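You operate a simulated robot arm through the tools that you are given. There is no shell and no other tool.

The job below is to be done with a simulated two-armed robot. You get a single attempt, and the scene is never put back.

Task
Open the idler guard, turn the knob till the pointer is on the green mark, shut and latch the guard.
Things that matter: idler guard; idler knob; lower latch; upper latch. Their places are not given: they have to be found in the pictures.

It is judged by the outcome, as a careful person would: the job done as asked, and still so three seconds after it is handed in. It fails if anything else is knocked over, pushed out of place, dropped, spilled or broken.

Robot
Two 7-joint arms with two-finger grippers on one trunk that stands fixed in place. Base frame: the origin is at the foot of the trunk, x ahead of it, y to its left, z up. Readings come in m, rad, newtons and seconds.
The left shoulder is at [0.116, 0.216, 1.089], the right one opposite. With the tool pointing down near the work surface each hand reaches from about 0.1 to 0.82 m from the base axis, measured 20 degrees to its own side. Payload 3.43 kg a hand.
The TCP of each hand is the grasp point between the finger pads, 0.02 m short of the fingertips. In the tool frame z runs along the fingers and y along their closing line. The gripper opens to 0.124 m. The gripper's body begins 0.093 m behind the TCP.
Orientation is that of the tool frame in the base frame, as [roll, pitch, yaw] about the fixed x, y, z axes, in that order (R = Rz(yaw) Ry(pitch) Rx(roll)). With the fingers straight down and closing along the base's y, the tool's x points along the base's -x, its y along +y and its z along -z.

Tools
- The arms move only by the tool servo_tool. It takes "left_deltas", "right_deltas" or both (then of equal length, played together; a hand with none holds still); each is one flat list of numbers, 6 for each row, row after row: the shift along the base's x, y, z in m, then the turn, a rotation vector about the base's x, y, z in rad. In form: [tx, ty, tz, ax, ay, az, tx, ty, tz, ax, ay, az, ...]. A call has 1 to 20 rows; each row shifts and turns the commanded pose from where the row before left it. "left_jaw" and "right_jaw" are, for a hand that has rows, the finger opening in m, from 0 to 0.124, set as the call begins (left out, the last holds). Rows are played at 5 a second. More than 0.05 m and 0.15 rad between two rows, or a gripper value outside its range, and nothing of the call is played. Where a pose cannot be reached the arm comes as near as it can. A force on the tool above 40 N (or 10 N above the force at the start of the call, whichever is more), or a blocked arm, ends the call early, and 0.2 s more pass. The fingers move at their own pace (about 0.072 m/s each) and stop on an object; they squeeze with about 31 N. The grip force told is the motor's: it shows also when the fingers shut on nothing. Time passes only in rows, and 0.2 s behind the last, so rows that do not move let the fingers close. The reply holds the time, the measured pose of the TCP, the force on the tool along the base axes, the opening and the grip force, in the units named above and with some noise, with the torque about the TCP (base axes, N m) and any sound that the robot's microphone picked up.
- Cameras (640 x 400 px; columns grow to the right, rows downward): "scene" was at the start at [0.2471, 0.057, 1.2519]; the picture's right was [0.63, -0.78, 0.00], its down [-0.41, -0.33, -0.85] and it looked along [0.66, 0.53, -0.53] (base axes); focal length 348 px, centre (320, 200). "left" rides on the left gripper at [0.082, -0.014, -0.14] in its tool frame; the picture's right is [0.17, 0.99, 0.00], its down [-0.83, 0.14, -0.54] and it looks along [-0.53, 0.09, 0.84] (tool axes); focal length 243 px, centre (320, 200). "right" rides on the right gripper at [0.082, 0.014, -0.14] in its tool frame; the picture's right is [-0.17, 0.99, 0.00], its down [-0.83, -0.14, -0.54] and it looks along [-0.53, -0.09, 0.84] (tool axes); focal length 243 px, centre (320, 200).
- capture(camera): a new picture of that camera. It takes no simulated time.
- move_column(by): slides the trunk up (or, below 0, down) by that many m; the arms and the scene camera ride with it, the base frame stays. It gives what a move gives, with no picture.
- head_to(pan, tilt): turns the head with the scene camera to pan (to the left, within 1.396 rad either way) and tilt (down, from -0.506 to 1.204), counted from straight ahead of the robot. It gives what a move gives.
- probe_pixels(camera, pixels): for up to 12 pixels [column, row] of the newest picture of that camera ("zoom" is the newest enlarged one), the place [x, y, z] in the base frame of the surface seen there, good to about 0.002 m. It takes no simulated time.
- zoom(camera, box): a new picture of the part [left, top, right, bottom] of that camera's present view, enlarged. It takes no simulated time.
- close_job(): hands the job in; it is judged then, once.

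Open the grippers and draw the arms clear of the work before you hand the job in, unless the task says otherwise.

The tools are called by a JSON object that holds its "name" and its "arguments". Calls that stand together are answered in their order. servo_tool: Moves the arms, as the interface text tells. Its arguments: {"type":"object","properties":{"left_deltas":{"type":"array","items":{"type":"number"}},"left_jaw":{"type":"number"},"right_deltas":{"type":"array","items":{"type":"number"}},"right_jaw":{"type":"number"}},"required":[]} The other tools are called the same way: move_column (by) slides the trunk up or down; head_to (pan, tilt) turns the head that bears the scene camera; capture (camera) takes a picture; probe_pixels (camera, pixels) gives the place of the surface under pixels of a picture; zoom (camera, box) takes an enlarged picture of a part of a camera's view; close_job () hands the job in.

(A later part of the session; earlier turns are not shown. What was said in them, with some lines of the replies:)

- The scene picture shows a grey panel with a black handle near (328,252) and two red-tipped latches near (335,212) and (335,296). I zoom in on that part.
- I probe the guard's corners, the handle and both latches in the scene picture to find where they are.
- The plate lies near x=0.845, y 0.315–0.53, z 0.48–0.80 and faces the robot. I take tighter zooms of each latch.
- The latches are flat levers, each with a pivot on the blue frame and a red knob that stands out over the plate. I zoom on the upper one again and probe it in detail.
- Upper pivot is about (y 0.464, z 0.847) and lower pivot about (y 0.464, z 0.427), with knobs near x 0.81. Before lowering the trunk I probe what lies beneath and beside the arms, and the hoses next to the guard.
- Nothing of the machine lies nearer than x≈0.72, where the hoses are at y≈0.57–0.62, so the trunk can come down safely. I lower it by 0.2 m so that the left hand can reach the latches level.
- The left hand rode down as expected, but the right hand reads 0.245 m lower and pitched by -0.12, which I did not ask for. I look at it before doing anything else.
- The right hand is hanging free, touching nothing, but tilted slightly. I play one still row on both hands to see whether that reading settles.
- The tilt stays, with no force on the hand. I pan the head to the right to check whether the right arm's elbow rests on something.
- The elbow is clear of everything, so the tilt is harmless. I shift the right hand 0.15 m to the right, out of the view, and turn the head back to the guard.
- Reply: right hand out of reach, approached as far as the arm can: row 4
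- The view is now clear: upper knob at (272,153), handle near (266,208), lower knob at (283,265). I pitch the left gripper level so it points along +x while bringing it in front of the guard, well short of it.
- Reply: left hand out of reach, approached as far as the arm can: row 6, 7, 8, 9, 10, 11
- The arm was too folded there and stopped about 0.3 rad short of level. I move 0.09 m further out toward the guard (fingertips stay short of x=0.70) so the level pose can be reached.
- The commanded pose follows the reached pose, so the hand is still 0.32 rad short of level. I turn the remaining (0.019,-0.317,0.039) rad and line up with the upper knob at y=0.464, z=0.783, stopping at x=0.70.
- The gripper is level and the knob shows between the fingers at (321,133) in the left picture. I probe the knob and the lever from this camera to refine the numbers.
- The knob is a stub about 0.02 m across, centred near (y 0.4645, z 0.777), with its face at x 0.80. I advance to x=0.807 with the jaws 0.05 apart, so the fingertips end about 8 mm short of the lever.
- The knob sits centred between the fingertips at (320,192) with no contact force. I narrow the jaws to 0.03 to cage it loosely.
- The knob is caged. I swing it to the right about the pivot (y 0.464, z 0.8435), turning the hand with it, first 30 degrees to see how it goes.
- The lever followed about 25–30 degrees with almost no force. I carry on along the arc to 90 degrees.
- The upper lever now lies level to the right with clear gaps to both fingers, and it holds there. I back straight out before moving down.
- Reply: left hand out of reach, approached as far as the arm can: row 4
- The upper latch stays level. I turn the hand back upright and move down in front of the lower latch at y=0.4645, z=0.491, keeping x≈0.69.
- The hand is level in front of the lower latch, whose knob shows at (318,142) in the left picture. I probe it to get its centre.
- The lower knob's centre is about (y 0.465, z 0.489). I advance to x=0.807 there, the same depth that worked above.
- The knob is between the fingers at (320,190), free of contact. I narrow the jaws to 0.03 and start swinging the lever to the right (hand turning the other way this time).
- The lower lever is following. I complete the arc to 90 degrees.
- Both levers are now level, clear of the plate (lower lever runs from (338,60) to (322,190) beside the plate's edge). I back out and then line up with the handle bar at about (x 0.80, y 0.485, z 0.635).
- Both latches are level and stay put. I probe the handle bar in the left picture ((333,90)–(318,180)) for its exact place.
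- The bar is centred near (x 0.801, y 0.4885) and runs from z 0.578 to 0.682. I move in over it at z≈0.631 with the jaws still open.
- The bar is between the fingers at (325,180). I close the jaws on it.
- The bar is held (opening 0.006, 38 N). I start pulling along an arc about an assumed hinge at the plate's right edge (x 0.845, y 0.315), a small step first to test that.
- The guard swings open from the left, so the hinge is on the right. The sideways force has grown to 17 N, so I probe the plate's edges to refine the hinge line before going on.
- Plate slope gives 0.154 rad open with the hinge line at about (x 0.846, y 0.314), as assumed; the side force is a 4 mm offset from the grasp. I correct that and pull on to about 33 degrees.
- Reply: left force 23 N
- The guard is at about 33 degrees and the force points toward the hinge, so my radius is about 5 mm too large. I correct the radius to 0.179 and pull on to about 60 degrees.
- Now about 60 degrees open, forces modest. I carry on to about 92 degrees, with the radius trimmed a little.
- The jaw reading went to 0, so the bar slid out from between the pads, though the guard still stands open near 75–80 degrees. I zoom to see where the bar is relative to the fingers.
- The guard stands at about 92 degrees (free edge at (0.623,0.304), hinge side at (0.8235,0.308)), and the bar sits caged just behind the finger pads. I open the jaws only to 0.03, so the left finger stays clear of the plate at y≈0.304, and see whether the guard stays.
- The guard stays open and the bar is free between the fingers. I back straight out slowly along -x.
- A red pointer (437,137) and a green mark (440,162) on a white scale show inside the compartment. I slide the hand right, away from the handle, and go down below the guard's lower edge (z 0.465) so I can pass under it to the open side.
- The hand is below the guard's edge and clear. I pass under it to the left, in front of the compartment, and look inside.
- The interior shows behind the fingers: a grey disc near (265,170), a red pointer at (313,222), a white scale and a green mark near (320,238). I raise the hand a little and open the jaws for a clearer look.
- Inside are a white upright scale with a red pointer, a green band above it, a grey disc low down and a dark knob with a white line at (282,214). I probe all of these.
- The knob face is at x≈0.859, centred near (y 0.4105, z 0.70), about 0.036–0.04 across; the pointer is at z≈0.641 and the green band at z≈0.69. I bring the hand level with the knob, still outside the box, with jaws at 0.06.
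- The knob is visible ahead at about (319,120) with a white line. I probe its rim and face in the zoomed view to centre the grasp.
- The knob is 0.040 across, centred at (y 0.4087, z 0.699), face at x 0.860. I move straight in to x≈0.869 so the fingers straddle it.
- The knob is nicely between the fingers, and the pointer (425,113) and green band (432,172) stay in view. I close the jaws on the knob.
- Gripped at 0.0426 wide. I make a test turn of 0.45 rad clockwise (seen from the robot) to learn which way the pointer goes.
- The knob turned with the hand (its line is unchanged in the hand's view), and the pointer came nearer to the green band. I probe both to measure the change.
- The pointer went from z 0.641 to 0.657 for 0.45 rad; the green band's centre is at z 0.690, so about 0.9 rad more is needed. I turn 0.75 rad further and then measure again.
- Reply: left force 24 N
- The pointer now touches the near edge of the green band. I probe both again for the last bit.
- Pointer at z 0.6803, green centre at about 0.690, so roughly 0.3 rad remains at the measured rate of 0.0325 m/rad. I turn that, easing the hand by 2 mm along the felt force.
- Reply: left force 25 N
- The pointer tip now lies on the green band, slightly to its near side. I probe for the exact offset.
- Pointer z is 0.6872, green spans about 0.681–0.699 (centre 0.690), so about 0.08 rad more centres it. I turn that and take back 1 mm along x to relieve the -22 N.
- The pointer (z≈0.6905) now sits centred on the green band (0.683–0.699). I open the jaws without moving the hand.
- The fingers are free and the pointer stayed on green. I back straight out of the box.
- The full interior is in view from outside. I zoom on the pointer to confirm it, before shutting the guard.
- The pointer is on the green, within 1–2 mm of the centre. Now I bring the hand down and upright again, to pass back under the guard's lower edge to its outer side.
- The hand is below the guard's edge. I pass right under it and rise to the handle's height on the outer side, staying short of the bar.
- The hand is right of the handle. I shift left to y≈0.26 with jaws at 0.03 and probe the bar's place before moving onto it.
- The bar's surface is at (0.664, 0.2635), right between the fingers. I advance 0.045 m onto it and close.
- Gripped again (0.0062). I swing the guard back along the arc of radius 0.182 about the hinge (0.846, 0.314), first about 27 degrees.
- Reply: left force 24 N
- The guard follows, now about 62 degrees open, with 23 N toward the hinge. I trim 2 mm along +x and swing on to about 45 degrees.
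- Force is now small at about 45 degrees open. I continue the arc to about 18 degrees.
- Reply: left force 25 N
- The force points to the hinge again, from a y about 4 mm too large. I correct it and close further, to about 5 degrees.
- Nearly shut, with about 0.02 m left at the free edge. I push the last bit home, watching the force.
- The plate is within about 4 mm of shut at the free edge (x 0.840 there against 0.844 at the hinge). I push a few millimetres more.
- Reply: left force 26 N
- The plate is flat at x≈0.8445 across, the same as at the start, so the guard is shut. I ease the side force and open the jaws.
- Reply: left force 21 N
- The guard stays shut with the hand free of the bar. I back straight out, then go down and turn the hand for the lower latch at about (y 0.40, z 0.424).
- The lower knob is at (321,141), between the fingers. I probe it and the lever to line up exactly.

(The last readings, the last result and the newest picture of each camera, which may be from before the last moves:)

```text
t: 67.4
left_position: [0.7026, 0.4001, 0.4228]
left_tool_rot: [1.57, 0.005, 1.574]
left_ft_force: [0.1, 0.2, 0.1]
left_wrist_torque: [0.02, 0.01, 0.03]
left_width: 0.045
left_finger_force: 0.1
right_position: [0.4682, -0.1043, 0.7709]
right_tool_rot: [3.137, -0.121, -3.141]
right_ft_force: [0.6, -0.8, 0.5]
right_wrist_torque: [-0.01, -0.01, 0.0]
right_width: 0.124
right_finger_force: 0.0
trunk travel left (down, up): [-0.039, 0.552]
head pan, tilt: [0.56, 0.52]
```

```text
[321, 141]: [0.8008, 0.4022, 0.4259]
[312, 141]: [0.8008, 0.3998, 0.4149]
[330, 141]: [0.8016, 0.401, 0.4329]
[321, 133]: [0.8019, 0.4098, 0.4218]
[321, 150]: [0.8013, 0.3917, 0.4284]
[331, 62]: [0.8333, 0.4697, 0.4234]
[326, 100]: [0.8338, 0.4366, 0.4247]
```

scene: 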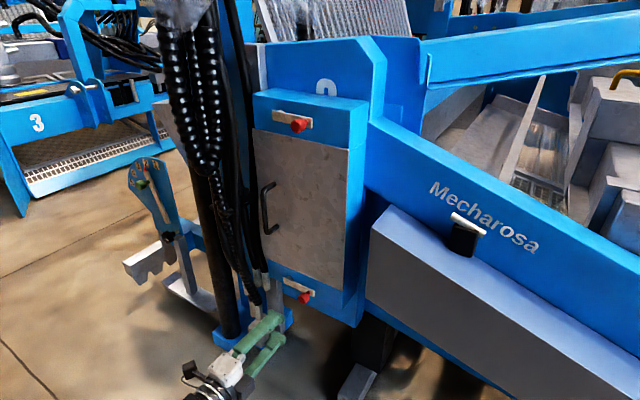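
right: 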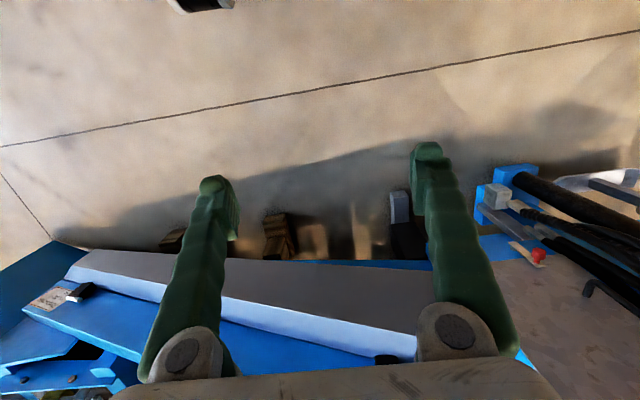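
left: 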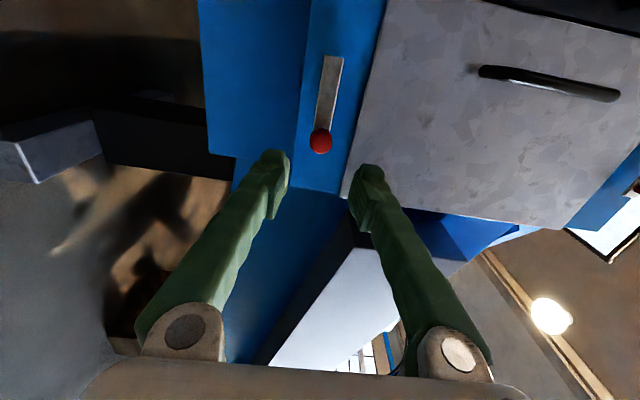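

The knob is centred at about (y 0.401, z 0.424). I advance over it to x≈0.807 and narrow the jaws to 0.03.

{"name": "servo_tool", "arguments": {"left_deltas": [0.021, 0.0002, 0.0002, 0, 0, 0, 0.021, 0.0002, 0.0002, 0, 0, 0, 0.021, 0.0002, 0.0002, 0, 0, 0, 0.021, 0.0002, 0.0002, 0, 0, 0, 0.021, 0, 0, 0, 0, 0]}}

{"name": "servo_tool", "arguments": {"left_deltas": [0, 0, 0, 0, 0, 0, 0, 0, 0, 0, 0, 0], "left_jaw": 0.028}}

{"name": "zoom", "arguments": {"camera": "left", "box": [240, 100, 420, 260]}}

```text
t: 68.6
left_position: [0.8066, 0.4012, 0.4241]
left_tool_rot: [1.57, 0.009, 1.573]
left_ft_force: [0.6, 1.2, -1.2]
left_wrist_torque: [0.02, 0.02, -0.01]
left_width: 0.0448
left_finger_force: 0.0
right_position: [0.4672, -0.1052, 0.7714]
right_tool_rot: [3.136, -0.121, -3.139]
right_ft_force: [-0.5, -0.9, -0.2]
right_wrist_torque: [-0.01, 0.04, -0.01]
right_width: 0.124
right_finger_force: 0.2
trunk travel left (down, up): [-0.039, 0.552]
head pan, tilt: [0.56, 0.52]
```

```text
t: 69.2
left_position: [0.8078, 0.4028, 0.4234]
left_tool_rot: [1.57, 0.007, 1.571]
left_ft_force: [-0.4, -0.6, -0.2]
left_wrist_torque: [-0.02, -0.01, -0.01]
left_width: 0.0279
left_finger_force: 0.1
right_position: [0.4676, -0.1038, 0.7702]
right_tool_rot: [3.138, -0.119, -3.141]
right_ft_force: [-0.5, -0.3, 0.0]
right_wrist_torque: [-0.01, -0.02, 0.01]
right_width: 0.1239
right_finger_force: 0.0
trunk travel left (down, up): [-0.039, 0.552]
head pan, tilt: [0.56, 0.52]
```

```text
2.50 times, centred on (330, 180) of left
```

zoom: 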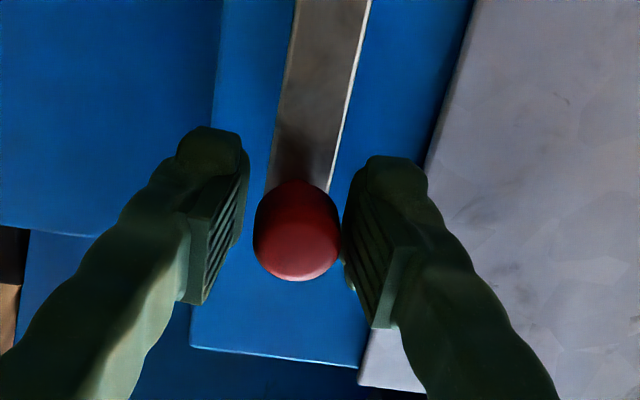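

The knob is caged. I swing the lever back up over the plate along the same arc, turning the hand with it.

{"name": "servo_tool", "arguments": {"left_deltas": [0, 0.00056, 0.00855, -0.1309, 0, 0, 0, 0.00167, 0.0084, -0.1309, 0, 0, 0, 0.00275, 0.00812, -0.1309, 0, 0, 0, 0.00379, 0.00768, -0.1309, 0, 0, 0, 0.00476, 0.00713, -0.1309, 0, 0, 0, 0.00565, 0.00644, -0.1309, 0, 0, 0, 0.00644, 0.00565, -0.1309, 0, 0, 0, 0.00713, 0.00476, -0.1309, 0, 0, 0, 0.00768, 0.00379, -0.1309, 0, 0, 0, 0.00812, 0.00275, -0.1309, 0, 0, 0, 0.0084, 0.00167, -0.1309, 0, 0, 0, 0.00755, 0.00056, -0.1309, 0, 0]}}

{"name": "capture", "arguments": {"camera": "left"}}

{"name": "zoom", "arguments": {"camera": "scene", "box": [200, 210, 360, 370]}}

```text
t: 71.8
left_position: [0.8078, 0.4663, 0.4902]
left_tool_rot: [-1.838, 1.563, -1.841]
left_ft_force: [-0.7, -0.2, -0.3]
left_wrist_torque: [0.0, -0.02, -0.03]
left_width: 0.0281
left_finger_force: 0.0
right_position: [0.467, -0.104, 0.7708]
right_tool_rot: [3.136, -0.12, 3.141]
right_ft_force: [0.2, -0.1, 0.2]
right_wrist_torque: [0.01, 0.06, 0.02]
right_width: 0.1238
right_finger_force: 0.1
trunk travel left (down, up): [-0.039, 0.552]
head pan, tilt: [0.56, 0.52]
```

```text
taken
```

left: 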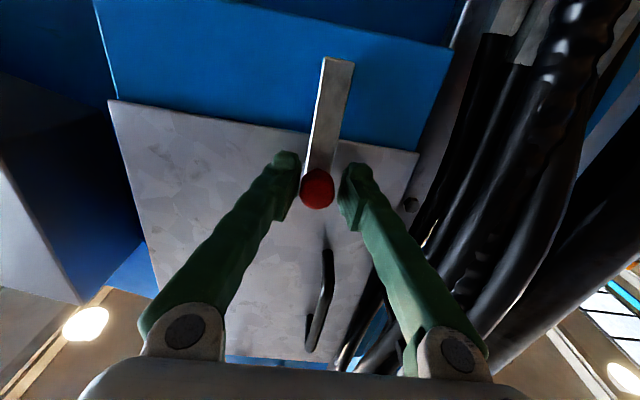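

```text
2.50 times, centred on (280, 290) of scene
```

zoom: 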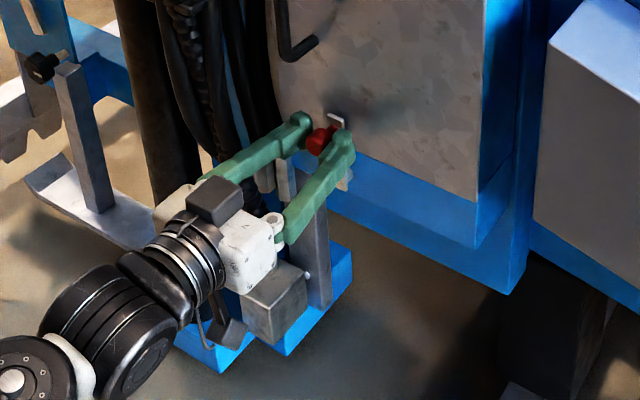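

The lower lever is upright over the plate, lagging by a few millimetres within the cage. I close the jaws on the knob to centre it at y≈0.465, then open again.

{"name": "servo_tool", "arguments": {"left_deltas": [0, -0.0005, 0, 0, 0, 0, 0, 0, 0, 0, 0, 0], "left_jaw": 0.015}}

{"name": "zoom", "arguments": {"camera": "left", "box": [240, 40, 420, 220]}}

{"name": "servo_tool", "arguments": {"left_deltas": [0, 0, 0, 0, 0, 0, 0, 0, 0, 0, 0, 0], "left_jaw": 0.045}}

{"name": "zoom", "arguments": {"camera": "left", "box": [240, 40, 420, 220]}}

```text
t: 72.4
left_position: [0.8077, 0.4644, 0.4889]
left_tool_rot: [-1.932, 1.563, -1.931]
left_ft_force: [0.1, -5.0, -0.2]
left_wrist_torque: [-0.14, -0.07, -0.08]
left_width: 0.0225
left_finger_force: 44.9
right_position: [0.4679, -0.1047, 0.7702]
right_tool_rot: [3.136, -0.121, 3.141]
right_ft_force: [-1.2, 0.1, -0.3]
right_wrist_torque: [0.01, 0.01, -0.01]
right_width: 0.1242
right_finger_force: 0.1
trunk travel left (down, up): [-0.039, 0.552]
head pan, tilt: [0.56, 0.52]
```

```text
2.22 times, centred on (330, 130) of left
```

zoom: 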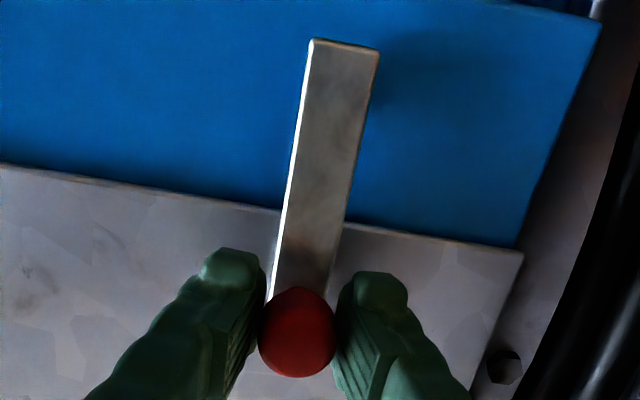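

```text
t: 73.0
left_position: [0.8073, 0.4656, 0.4891]
left_tool_rot: [-1.961, 1.564, -1.958]
left_ft_force: [0.3, -0.6, 0.6]
left_wrist_torque: [-0.01, 0.01, -0.01]
left_width: 0.0449
left_finger_force: 0.0
right_position: [0.4671, -0.1032, 0.7721]
right_tool_rot: [3.137, -0.12, 3.141]
right_ft_force: [-0.8, 0.6, 0.0]
right_wrist_torque: [0.02, 0.01, 0.0]
right_width: 0.1239
right_finger_force: 0.0
trunk travel left (down, up): [-0.039, 0.552]
head pan, tilt: [0.56, 0.52]
```

```text
2.22 times, centred on (330, 130) of left
```

zoom: 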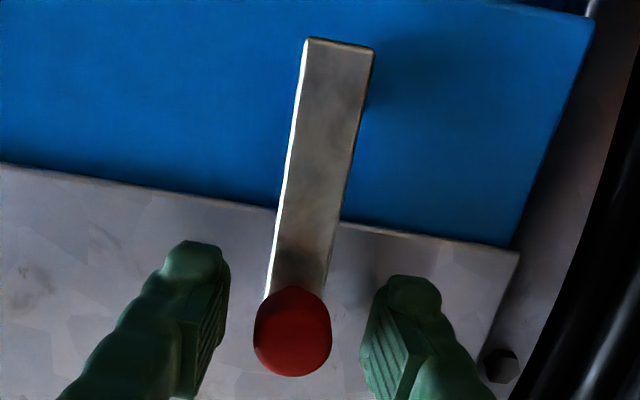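

The lower lever is upright again and free. I back straight out and check its line from the pictures.

{"name": "servo_tool", "arguments": {"left_deltas": [-0.0275, 0, 0, 0, 0, 0, -0.0275, 0, 0, 0, 0, 0, -0.0275, 0, 0, 0, 0, 0, -0.0275, 0, 0, 0, 0, 0]}}

{"name": "capture", "arguments": {"camera": "left"}}

{"name": "zoom", "arguments": {"camera": "left", "box": [270, 50, 370, 160]}}

{"name": "probe_pixels", "arguments": {"camera": "zoom", "pixels": [[355, 60], [340, 60], [370, 60], [330, 200], [345, 200], [315, 200], [310, 335], [280, 335], [340, 335], [310, 300], [310, 370]]}}

```text
t: 74.0
left_position: [0.6969, 0.4663, 0.4901]
left_tool_rot: [-1.849, 1.565, -1.851]
left_ft_force: [-0.1, -0.7, 0.6]
left_wrist_torque: [-0.03, -0.03, 0.0]
left_width: 0.045
left_finger_force: 0.1
right_position: [0.4677, -0.1037, 0.7714]
right_tool_rot: [3.137, -0.12, 3.141]
right_ft_force: [0.4, 0.1, 0.5]
right_wrist_torque: [0.01, 0.01, 0.01]
right_width: 0.1242
right_finger_force: 0.0
trunk travel left (down, up): [-0.039, 0.552]
head pan, tilt: [0.56, 0.52]
```

```text
taken
```

left: 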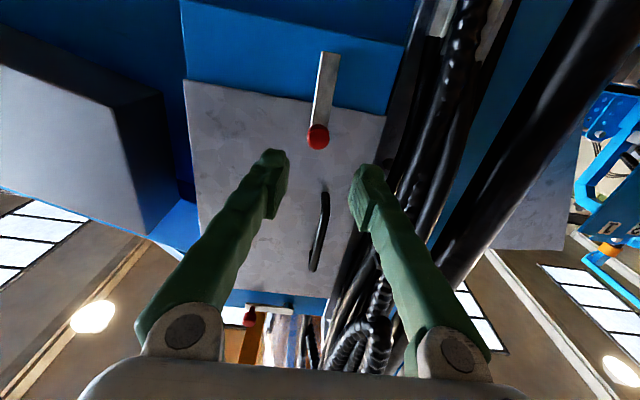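

```text
3.64 times, centred on (320, 105) of left
```

zoom: 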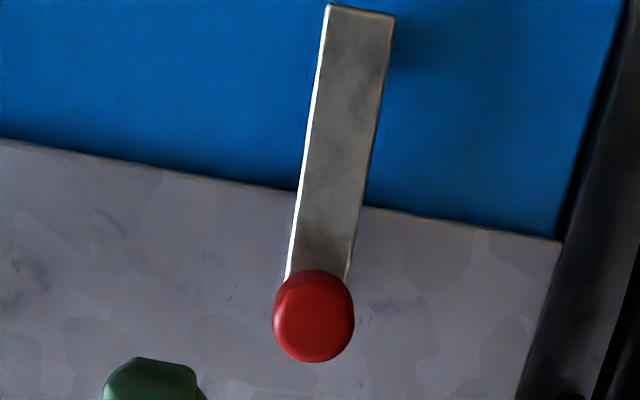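

```text
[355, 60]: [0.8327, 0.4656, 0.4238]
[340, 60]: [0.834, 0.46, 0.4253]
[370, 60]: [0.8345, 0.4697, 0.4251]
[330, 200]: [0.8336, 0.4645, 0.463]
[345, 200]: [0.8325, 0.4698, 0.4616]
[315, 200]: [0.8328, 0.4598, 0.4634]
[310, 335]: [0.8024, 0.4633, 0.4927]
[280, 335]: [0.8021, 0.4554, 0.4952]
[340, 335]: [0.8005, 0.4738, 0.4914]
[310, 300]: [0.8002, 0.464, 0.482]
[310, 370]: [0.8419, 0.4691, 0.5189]
```

The lower latch is upright (y 0.4656 at the pivot, 0.4646 at the knob), as it was at the start. Now I go up to the upper latch, turning the hand the other way, to about (x 0.715, y 0.40, z 0.843).

{"name": "servo_tool", "arguments": {"left_deltas": [0.0015, -0.0055, 0.0294, -0.1309, 0, 0, 0.0015, -0.0055, 0.0294, -0.1309, 0, 0, 0.0015, -0.0055, 0.0294, -0.1309, 0, 0, 0.0015, -0.0055, 0.0294, -0.1309, 0, 0, 0.0015, -0.0055, 0.0294, -0.1309, 0, 0, 0.0015, -0.0055, 0.0294, -0.1309, 0, 0, 0.0015, -0.0055, 0.0294, -0.1309, 0, 0, 0.0015, -0.0055, 0.0294, -0.1309, 0, 0, 0.0015, -0.0055, 0.0294, -0.1309, 0, 0, 0.0015, -0.0055, 0.0294, -0.1309, 0, 0, 0.0015, -0.0055, 0.0294, -0.1309, 0, 0, 0.0015, -0.0055, 0.0294, -0.1309, 0, 0]}}

{"name": "capture", "arguments": {"camera": "left"}}

{"name": "capture", "arguments": {"camera": "scene"}}

```text
t: 76.6
left_position: [0.7134, 0.3991, 0.8431]
left_tool_rot: [-1.57, -0.005, -1.573]
left_ft_force: [0.7, -0.1, 0.2]
left_wrist_torque: [0.0, 0.01, 0.04]
left_width: 0.045
left_finger_force: 0.2
right_position: [0.466, -0.1043, 0.7716]
right_tool_rot: [3.136, -0.123, -3.14]
right_ft_force: [0.4, 0.2, 0.0]
right_wrist_torque: [0.0, -0.01, 0.02]
right_width: 0.1242
right_finger_force: 0.1
trunk travel left (down, up): [-0.039, 0.552]
head pan, tilt: [0.56, 0.52]
```

```text
taken
```

left: 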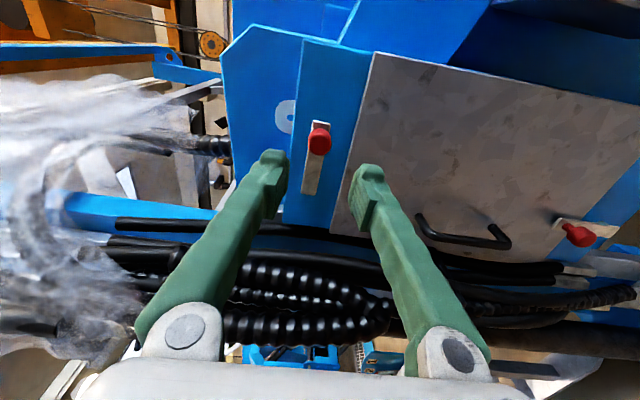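

```text
taken
```

scene: 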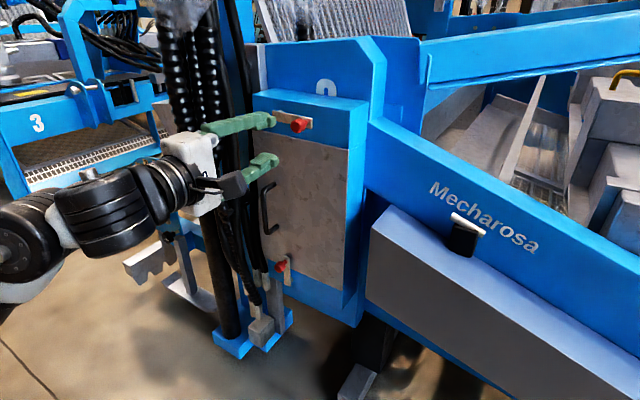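

The upper knob is at (319,138) in the left picture, between the fingers. I probe it to line up.

{"name": "probe_pixels", "arguments": {"camera": "left", "pixels": [[319, 138], [310, 138], [329, 138], [319, 130], [319, 148], [310, 185], [315, 170]]}}

```text
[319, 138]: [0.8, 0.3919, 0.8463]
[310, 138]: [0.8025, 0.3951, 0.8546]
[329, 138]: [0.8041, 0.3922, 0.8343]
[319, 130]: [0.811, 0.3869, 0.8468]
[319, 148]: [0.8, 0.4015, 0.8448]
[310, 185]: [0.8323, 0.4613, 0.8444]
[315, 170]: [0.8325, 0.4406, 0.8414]
```

The knob centre is about (y 0.397, z 0.845). I advance over it to x≈0.807 and narrow the jaws.

{"name": "servo_tool", "arguments": {"left_deltas": [0.0235, -0.0002, 0.0003, 0, 0, 0, 0.0235, -0.0002, 0.0003, 0, 0, 0, 0.0235, -0.0002, 0.0003, 0, 0, 0, 0.0235, -0.0002, 0.0003, 0, 0, 0]}}

{"name": "servo_tool", "arguments": {"left_deltas": [0, 0, 0, 0, 0, 0, 0, 0, 0, 0, 0, 0], "left_jaw": 0.029}}

{"name": "zoom", "arguments": {"camera": "left", "box": [240, 100, 420, 260]}}

```text
t: 77.6
left_position: [0.8101, 0.4, 0.8425]
left_tool_rot: [-1.569, -0.007, -1.577]
left_ft_force: [0.4, 0.2, 0.7]
left_wrist_torque: [0.02, -0.01, -0.03]
left_width: 0.0452
left_finger_force: 0.1
right_position: [0.468, -0.1039, 0.7699]
right_tool_rot: [3.135, -0.121, 3.14]
right_ft_force: [-0.2, -0.3, 0.1]
right_wrist_torque: [0.0, 0.0, 0.0]
right_width: 0.1239
right_finger_force: 0.0
trunk travel left (down, up): [-0.039, 0.552]
head pan, tilt: [0.56, 0.52]
```

```text
t: 78.2
left_position: [0.8103, 0.3994, 0.8437]
left_tool_rot: [-1.571, -0.008, -1.576]
left_ft_force: [-0.3, -0.7, 0.4]
left_wrist_torque: [0.02, 0.03, 0.02]
left_width: 0.0289
left_finger_force: 0.0
right_position: [0.4676, -0.104, 0.7711]
right_tool_rot: [3.136, -0.121, 3.141]
right_ft_force: [-0.1, 0.4, -0.6]
right_wrist_torque: [-0.01, -0.01, 0.01]
right_width: 0.124
right_finger_force: 0.0
trunk travel left (down, up): [-0.039, 0.552]
head pan, tilt: [0.56, 0.52]
```

```text
2.50 times, centred on (330, 180) of left
```

zoom: 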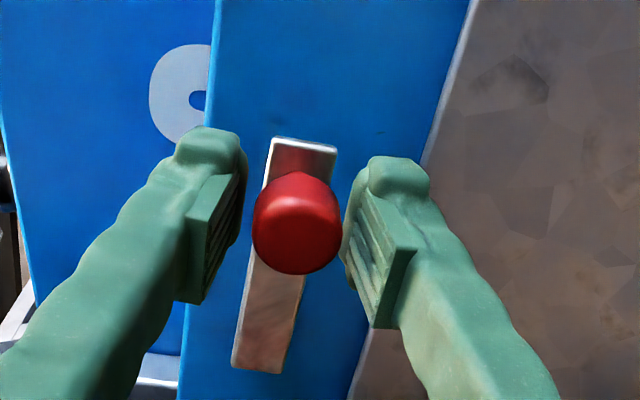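

The upper knob is caged. I swing the lever back down over the plate along its arc.

{"name": "servo_tool", "arguments": {"left_deltas": [-0.002, 0.00056, -0.00855, 0.1309, 0, 0, 0, 0.00167, -0.0084, 0.1309, 0, 0, 0, 0.00275, -0.00812, 0.1309, 0, 0, 0, 0.00379, -0.00768, 0.1309, 0, 0, 0, 0.00476, -0.00713, 0.1309, 0, 0, 0, 0.00565, -0.00644, 0.1309, 0, 0, 0, 0.00644, -0.00565, 0.1309, 0, 0, 0, 0.00713, -0.00476, 0.1309, 0, 0, 0, 0.00768, -0.00379, 0.1309, 0, 0, 0, 0.00812, -0.00275, 0.1309, 0, 0, 0, 0.0084, -0.00167, 0.1309, 0, 0, 0, 0.00855, -0.00056, 0.1309, 0, 0]}}

{"name": "capture", "arguments": {"camera": "left"}}

{"name": "zoom", "arguments": {"camera": "scene", "box": [220, 90, 360, 210]}}

```text
t: 80.8
left_position: [0.807, 0.465, 0.7783]
left_tool_rot: [-2.115, 1.566, -2.114]
left_ft_force: [0.9, 0.8, -0.3]
left_wrist_torque: [-0.02, -0.01, -0.01]
left_width: 0.0288
left_finger_force: 0.0
right_position: [0.4671, -0.1042, 0.7705]
right_tool_rot: [3.136, -0.12, -3.141]
right_ft_force: [-0.1, 0.1, 0.0]
right_wrist_torque: [-0.02, -0.01, 0.01]
right_width: 0.124
right_finger_force: 0.1
trunk travel left (down, up): [-0.039, 0.552]
head pan, tilt: [0.56, 0.52]
```

```text
taken
```

left: 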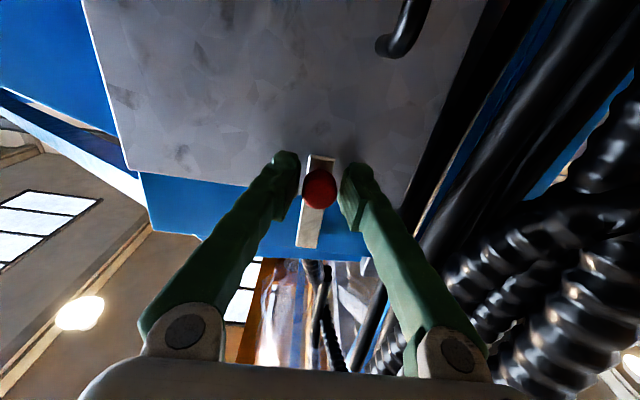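

```text
3.33 times, centred on (290, 150) of scene
```

zoom: 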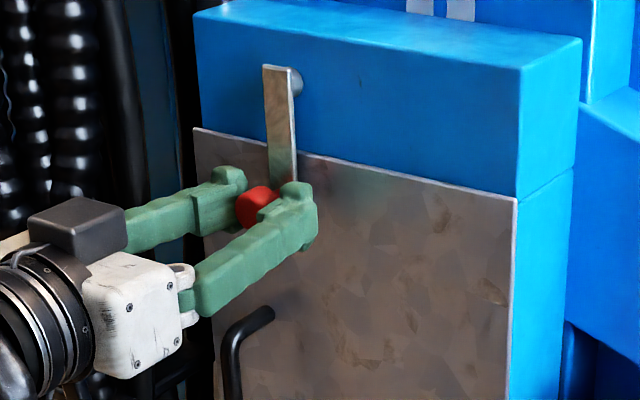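

The upper lever hangs down over the plate again. I close on the knob to centre it, then open and look.

{"name": "servo_tool", "arguments": {"left_deltas": [0, 0, 0, 0, 0, 0, 0, 0, 0, 0, 0, 0], "left_jaw": 0.015}}

{"name": "servo_tool", "arguments": {"left_deltas": [0, 0, 0, 0, 0, 0, 0, 0, 0, 0, 0, 0], "left_jaw": 0.05}}

{"name": "zoom", "arguments": {"camera": "left", "box": [240, 120, 400, 260]}}

```text
t: 81.4
left_position: [0.8067, 0.4649, 0.7771]
left_tool_rot: [-1.993, 1.562, -1.992]
left_ft_force: [3.1, 0.2, 0.9]
left_wrist_torque: [0.05, -0.04, -0.01]
left_width: 0.0223
left_finger_force: 45.0
right_position: [0.4676, -0.1043, 0.7719]
right_tool_rot: [3.137, -0.12, -3.14]
right_ft_force: [-0.3, 0.1, -0.3]
right_wrist_torque: [0.02, -0.02, 0.01]
right_width: 0.1241
right_finger_force: 0.1
trunk travel left (down, up): [-0.039, 0.552]
head pan, tilt: [0.56, 0.52]
```

```text
t: 82.0
left_position: [0.8076, 0.4644, 0.7772]
left_tool_rot: [-1.962, 1.565, -1.96]
left_ft_force: [0.1, -0.1, 0.0]
left_wrist_torque: [-0.04, 0.03, 0.0]
left_width: 0.0499
left_finger_force: 0.0
right_position: [0.4661, -0.1044, 0.7718]
right_tool_rot: [3.136, -0.122, 3.142]
right_ft_force: [-0.4, 0.7, 0.0]
right_wrist_torque: [0.0, 0.01, 0.01]
right_width: 0.1243
right_finger_force: 0.1
trunk travel left (down, up): [-0.039, 0.552]
head pan, tilt: [0.56, 0.52]
```

```text
2.86 times, centred on (320, 190) of left
```

zoom: 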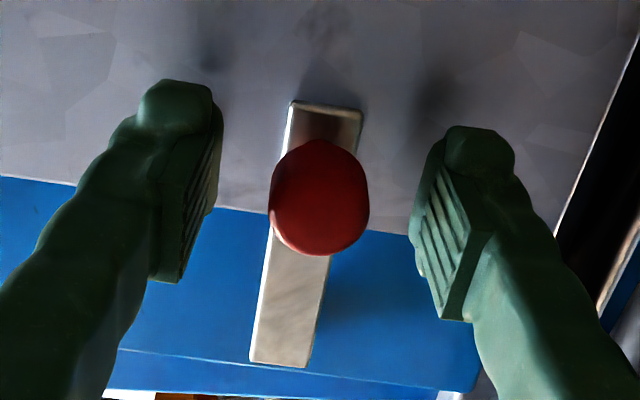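

The knob is free of the fingers and the lever upright. I back out to x≈0.70 and inspect both latches and the guard.

{"name": "servo_tool", "arguments": {"left_deltas": [-0.0275, 0, 0, 0, 0, 0, -0.0275, 0, 0, 0, 0, 0, -0.0275, 0, 0, 0, 0, 0, -0.0225, 0, 0, 0, 0, 0]}}

{"name": "capture", "arguments": {"camera": "left"}}

{"name": "probe_pixels", "arguments": {"camera": "left", "pixels": [[321, 133], [312, 180], [317, 160], [250, 90], [370, 90], [321, 126], [321, 142]]}}

{"name": "zoom", "arguments": {"camera": "scene", "box": [220, 80, 380, 320]}}

```text
t: 83.0
left_position: [0.7031, 0.4637, 0.7797]
left_tool_rot: [-1.834, 1.562, -1.834]
left_ft_force: [-0.6, -0.2, 0.0]
left_wrist_torque: [0.03, -0.04, -0.03]
left_width: 0.0502
left_finger_force: 0.1
right_position: [0.4667, -0.1038, 0.7715]
right_tool_rot: [3.139, -0.121, 3.141]
right_ft_force: [-0.2, -0.1, 1.0]
right_wrist_torque: [0.01, -0.03, 0.0]
right_width: 0.124
right_finger_force: 0.0
trunk travel left (down, up): [-0.039, 0.552]
head pan, tilt: [0.56, 0.52]
```

```text
taken
```

left: 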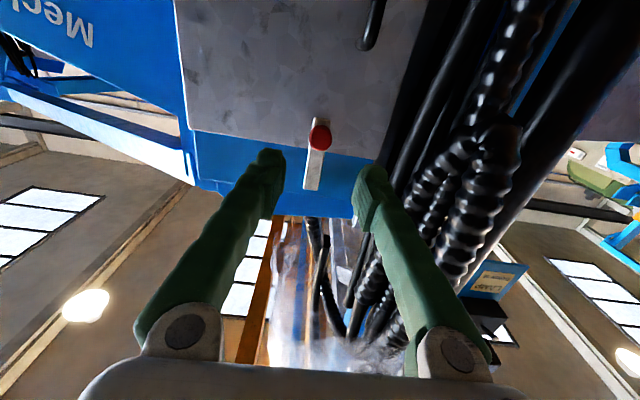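

```text
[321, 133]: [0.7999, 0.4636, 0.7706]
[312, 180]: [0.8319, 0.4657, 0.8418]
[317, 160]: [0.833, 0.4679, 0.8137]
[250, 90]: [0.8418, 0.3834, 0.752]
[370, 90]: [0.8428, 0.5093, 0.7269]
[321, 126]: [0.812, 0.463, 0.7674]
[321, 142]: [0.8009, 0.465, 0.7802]
```

```text
1.67 times, centred on (300, 200) of scene
```

zoom: 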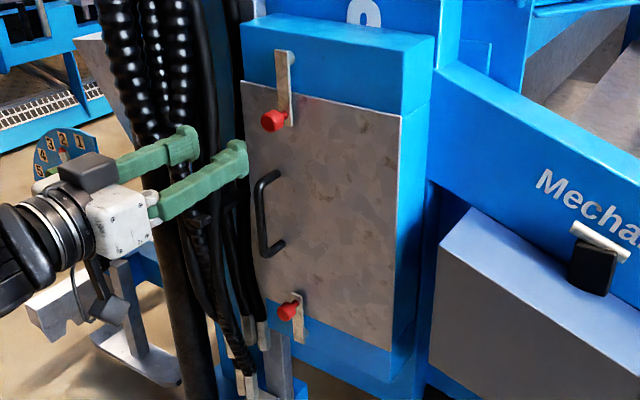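

Both latches are upright over the plate and the guard lies flat (x≈0.842–0.845), as at the start. I now pitch the left hand back down and draw it away from the machine.

{"name": "servo_tool", "arguments": {"left_deltas": [-0.008, 0, 0.002, 0, 0.1428, 0, -0.008, 0, 0.002, 0, 0.1428, 0, -0.01, 0, 0.002, 0, 0.1428, 0, -0.015, 0, 0.003, 0, 0.1428, 0, -0.02, 0.005, 0.003, 0, 0.1428, 0, -0.025, 0.005, 0.003, 0, 0.1428, 0, -0.025, 0.005, 0.003, 0, 0.1428, 0, -0.025, 0.005, 0.003, 0, 0.1428, 0, -0.025, 0.005, 0.003, 0, 0.1428, 0, -0.025, 0.005, 0.003, 0, 0.1428, 0, -0.025, 0.005, 0.003, 0, 0.1428, 0]}}

{"name": "capture", "arguments": {"camera": "scene"}}

```text
t: 85.4
left_position: [0.4897, 0.4997, 0.81]
left_tool_rot: [3.14, -0.005, -3.135]
left_ft_force: [-0.1, 0.4, 0.7]
left_wrist_torque: [-0.02, 0.0, -0.01]
left_width: 0.0496
left_finger_force: 0.1
right_position: [0.4671, -0.1047, 0.7703]
right_tool_rot: [3.135, -0.121, 3.14]
right_ft_force: [0.1, -0.5, 0.4]
right_wrist_torque: [0.01, 0.01, 0.0]
right_width: 0.124
right_finger_force: 0.0
trunk travel left (down, up): [-0.039, 0.552]
head pan, tilt: [0.56, 0.52]
```

```text
taken
```

scene: 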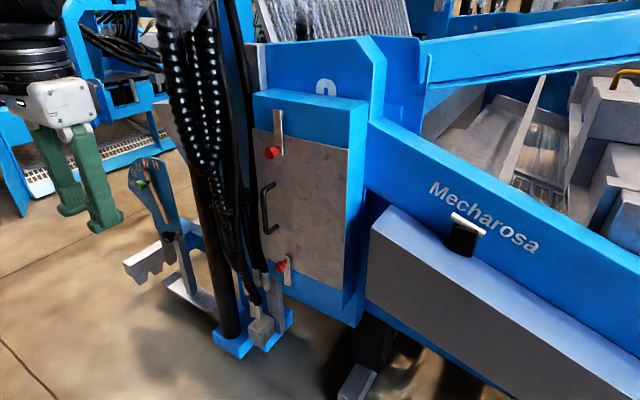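

The arm is clear and the scene matches its start: guard shut, both latches over the plate. I open the left gripper fully, let a little time pass, and check once more.

{"name": "servo_tool", "arguments": {"left_deltas": [0, 0.01, 0, 0, 0, 0, 0, 0, 0, 0, 0, 0, 0, 0, 0, 0, 0, 0, 0, 0, 0, 0, 0, 0, 0, 0, 0, 0, 0, 0], "left_jaw": 0.124}}

{"name": "zoom", "arguments": {"camera": "scene", "box": [220, 80, 380, 320]}}

{"name": "probe_pixels", "arguments": {"camera": "zoom", "pixels": [[250, 95], [255, 150], [390, 130], [385, 300], [320, 200], [283, 60], [290, 110], [272, 121], [288, 311], [300, 330], [260, 250]]}}

```text
t: 86.6
left_position: [0.4909, 0.5106, 0.8089]
left_tool_rot: [3.141, -0.001, -3.136]
left_ft_force: [-1.0, -0.1, -0.1]
left_wrist_torque: [0.02, 0.01, -0.01]
left_width: 0.1239
left_finger_force: 0.1
right_position: [0.4676, -0.103, 0.7717]
right_tool_rot: [3.137, -0.121, -3.141]
right_ft_force: [-0.8, 0.2, -1.0]
right_wrist_torque: [0.01, 0.02, 0.0]
right_width: 0.124
right_finger_force: 0.0
trunk travel left (down, up): [-0.039, 0.552]
head pan, tilt: [0.56, 0.52]
```

```text
1.67 times, centred on (300, 200) of scene
```

zoom: 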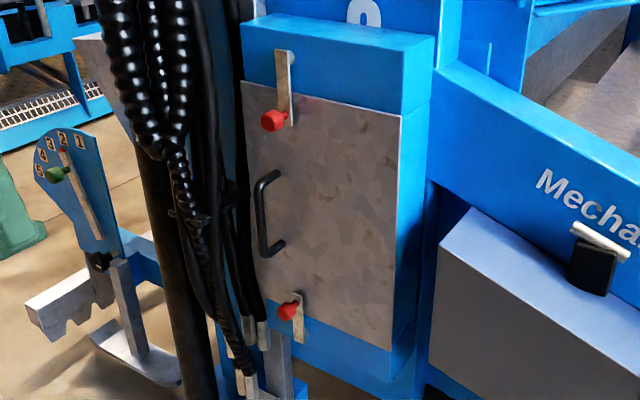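

```text
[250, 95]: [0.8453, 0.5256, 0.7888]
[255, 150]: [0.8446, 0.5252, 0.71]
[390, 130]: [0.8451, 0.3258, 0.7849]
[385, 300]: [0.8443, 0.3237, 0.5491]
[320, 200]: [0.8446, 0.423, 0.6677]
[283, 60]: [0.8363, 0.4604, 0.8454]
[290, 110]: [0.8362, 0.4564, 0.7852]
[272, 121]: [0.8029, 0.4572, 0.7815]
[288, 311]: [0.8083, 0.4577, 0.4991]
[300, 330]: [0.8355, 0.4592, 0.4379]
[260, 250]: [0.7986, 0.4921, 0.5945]
```

The plate is flat at x≈0.845 all over, both latches are upright across it, the pointer was last seen centred on the green, and both hands are open and clear. I hand the job in.

{"name": "close_job", "arguments": {}}

```text
The job is handed in.
```

The job is handed in. I opened the idler guard, set the knob with its pointer on the green mark, and shut the guard with both latches back over the plate. The tool only confirmed the hand-in, so I don't have the judge's verdict.

- **Pointer:** I turned the knob about 1.56 rad clockwise. The last view, after I let go and before I shut the guard, had the pointer on the green band within about 2 mm of its centre.
- **Guard:** It lies flat all over at x≈0.845, the same as at the start.
- **Latches:** Both levers are upright across the plate, as they were at the start.
- **Arms:** Both grippers are open and the arms are clear of the work. I saw nothing else moved or knocked in the final pictures.

While I was opening the guard, the handle slipped from between the finger pads to just behind them. The guard stayed where it was, and I took hold of the handle again to close it.
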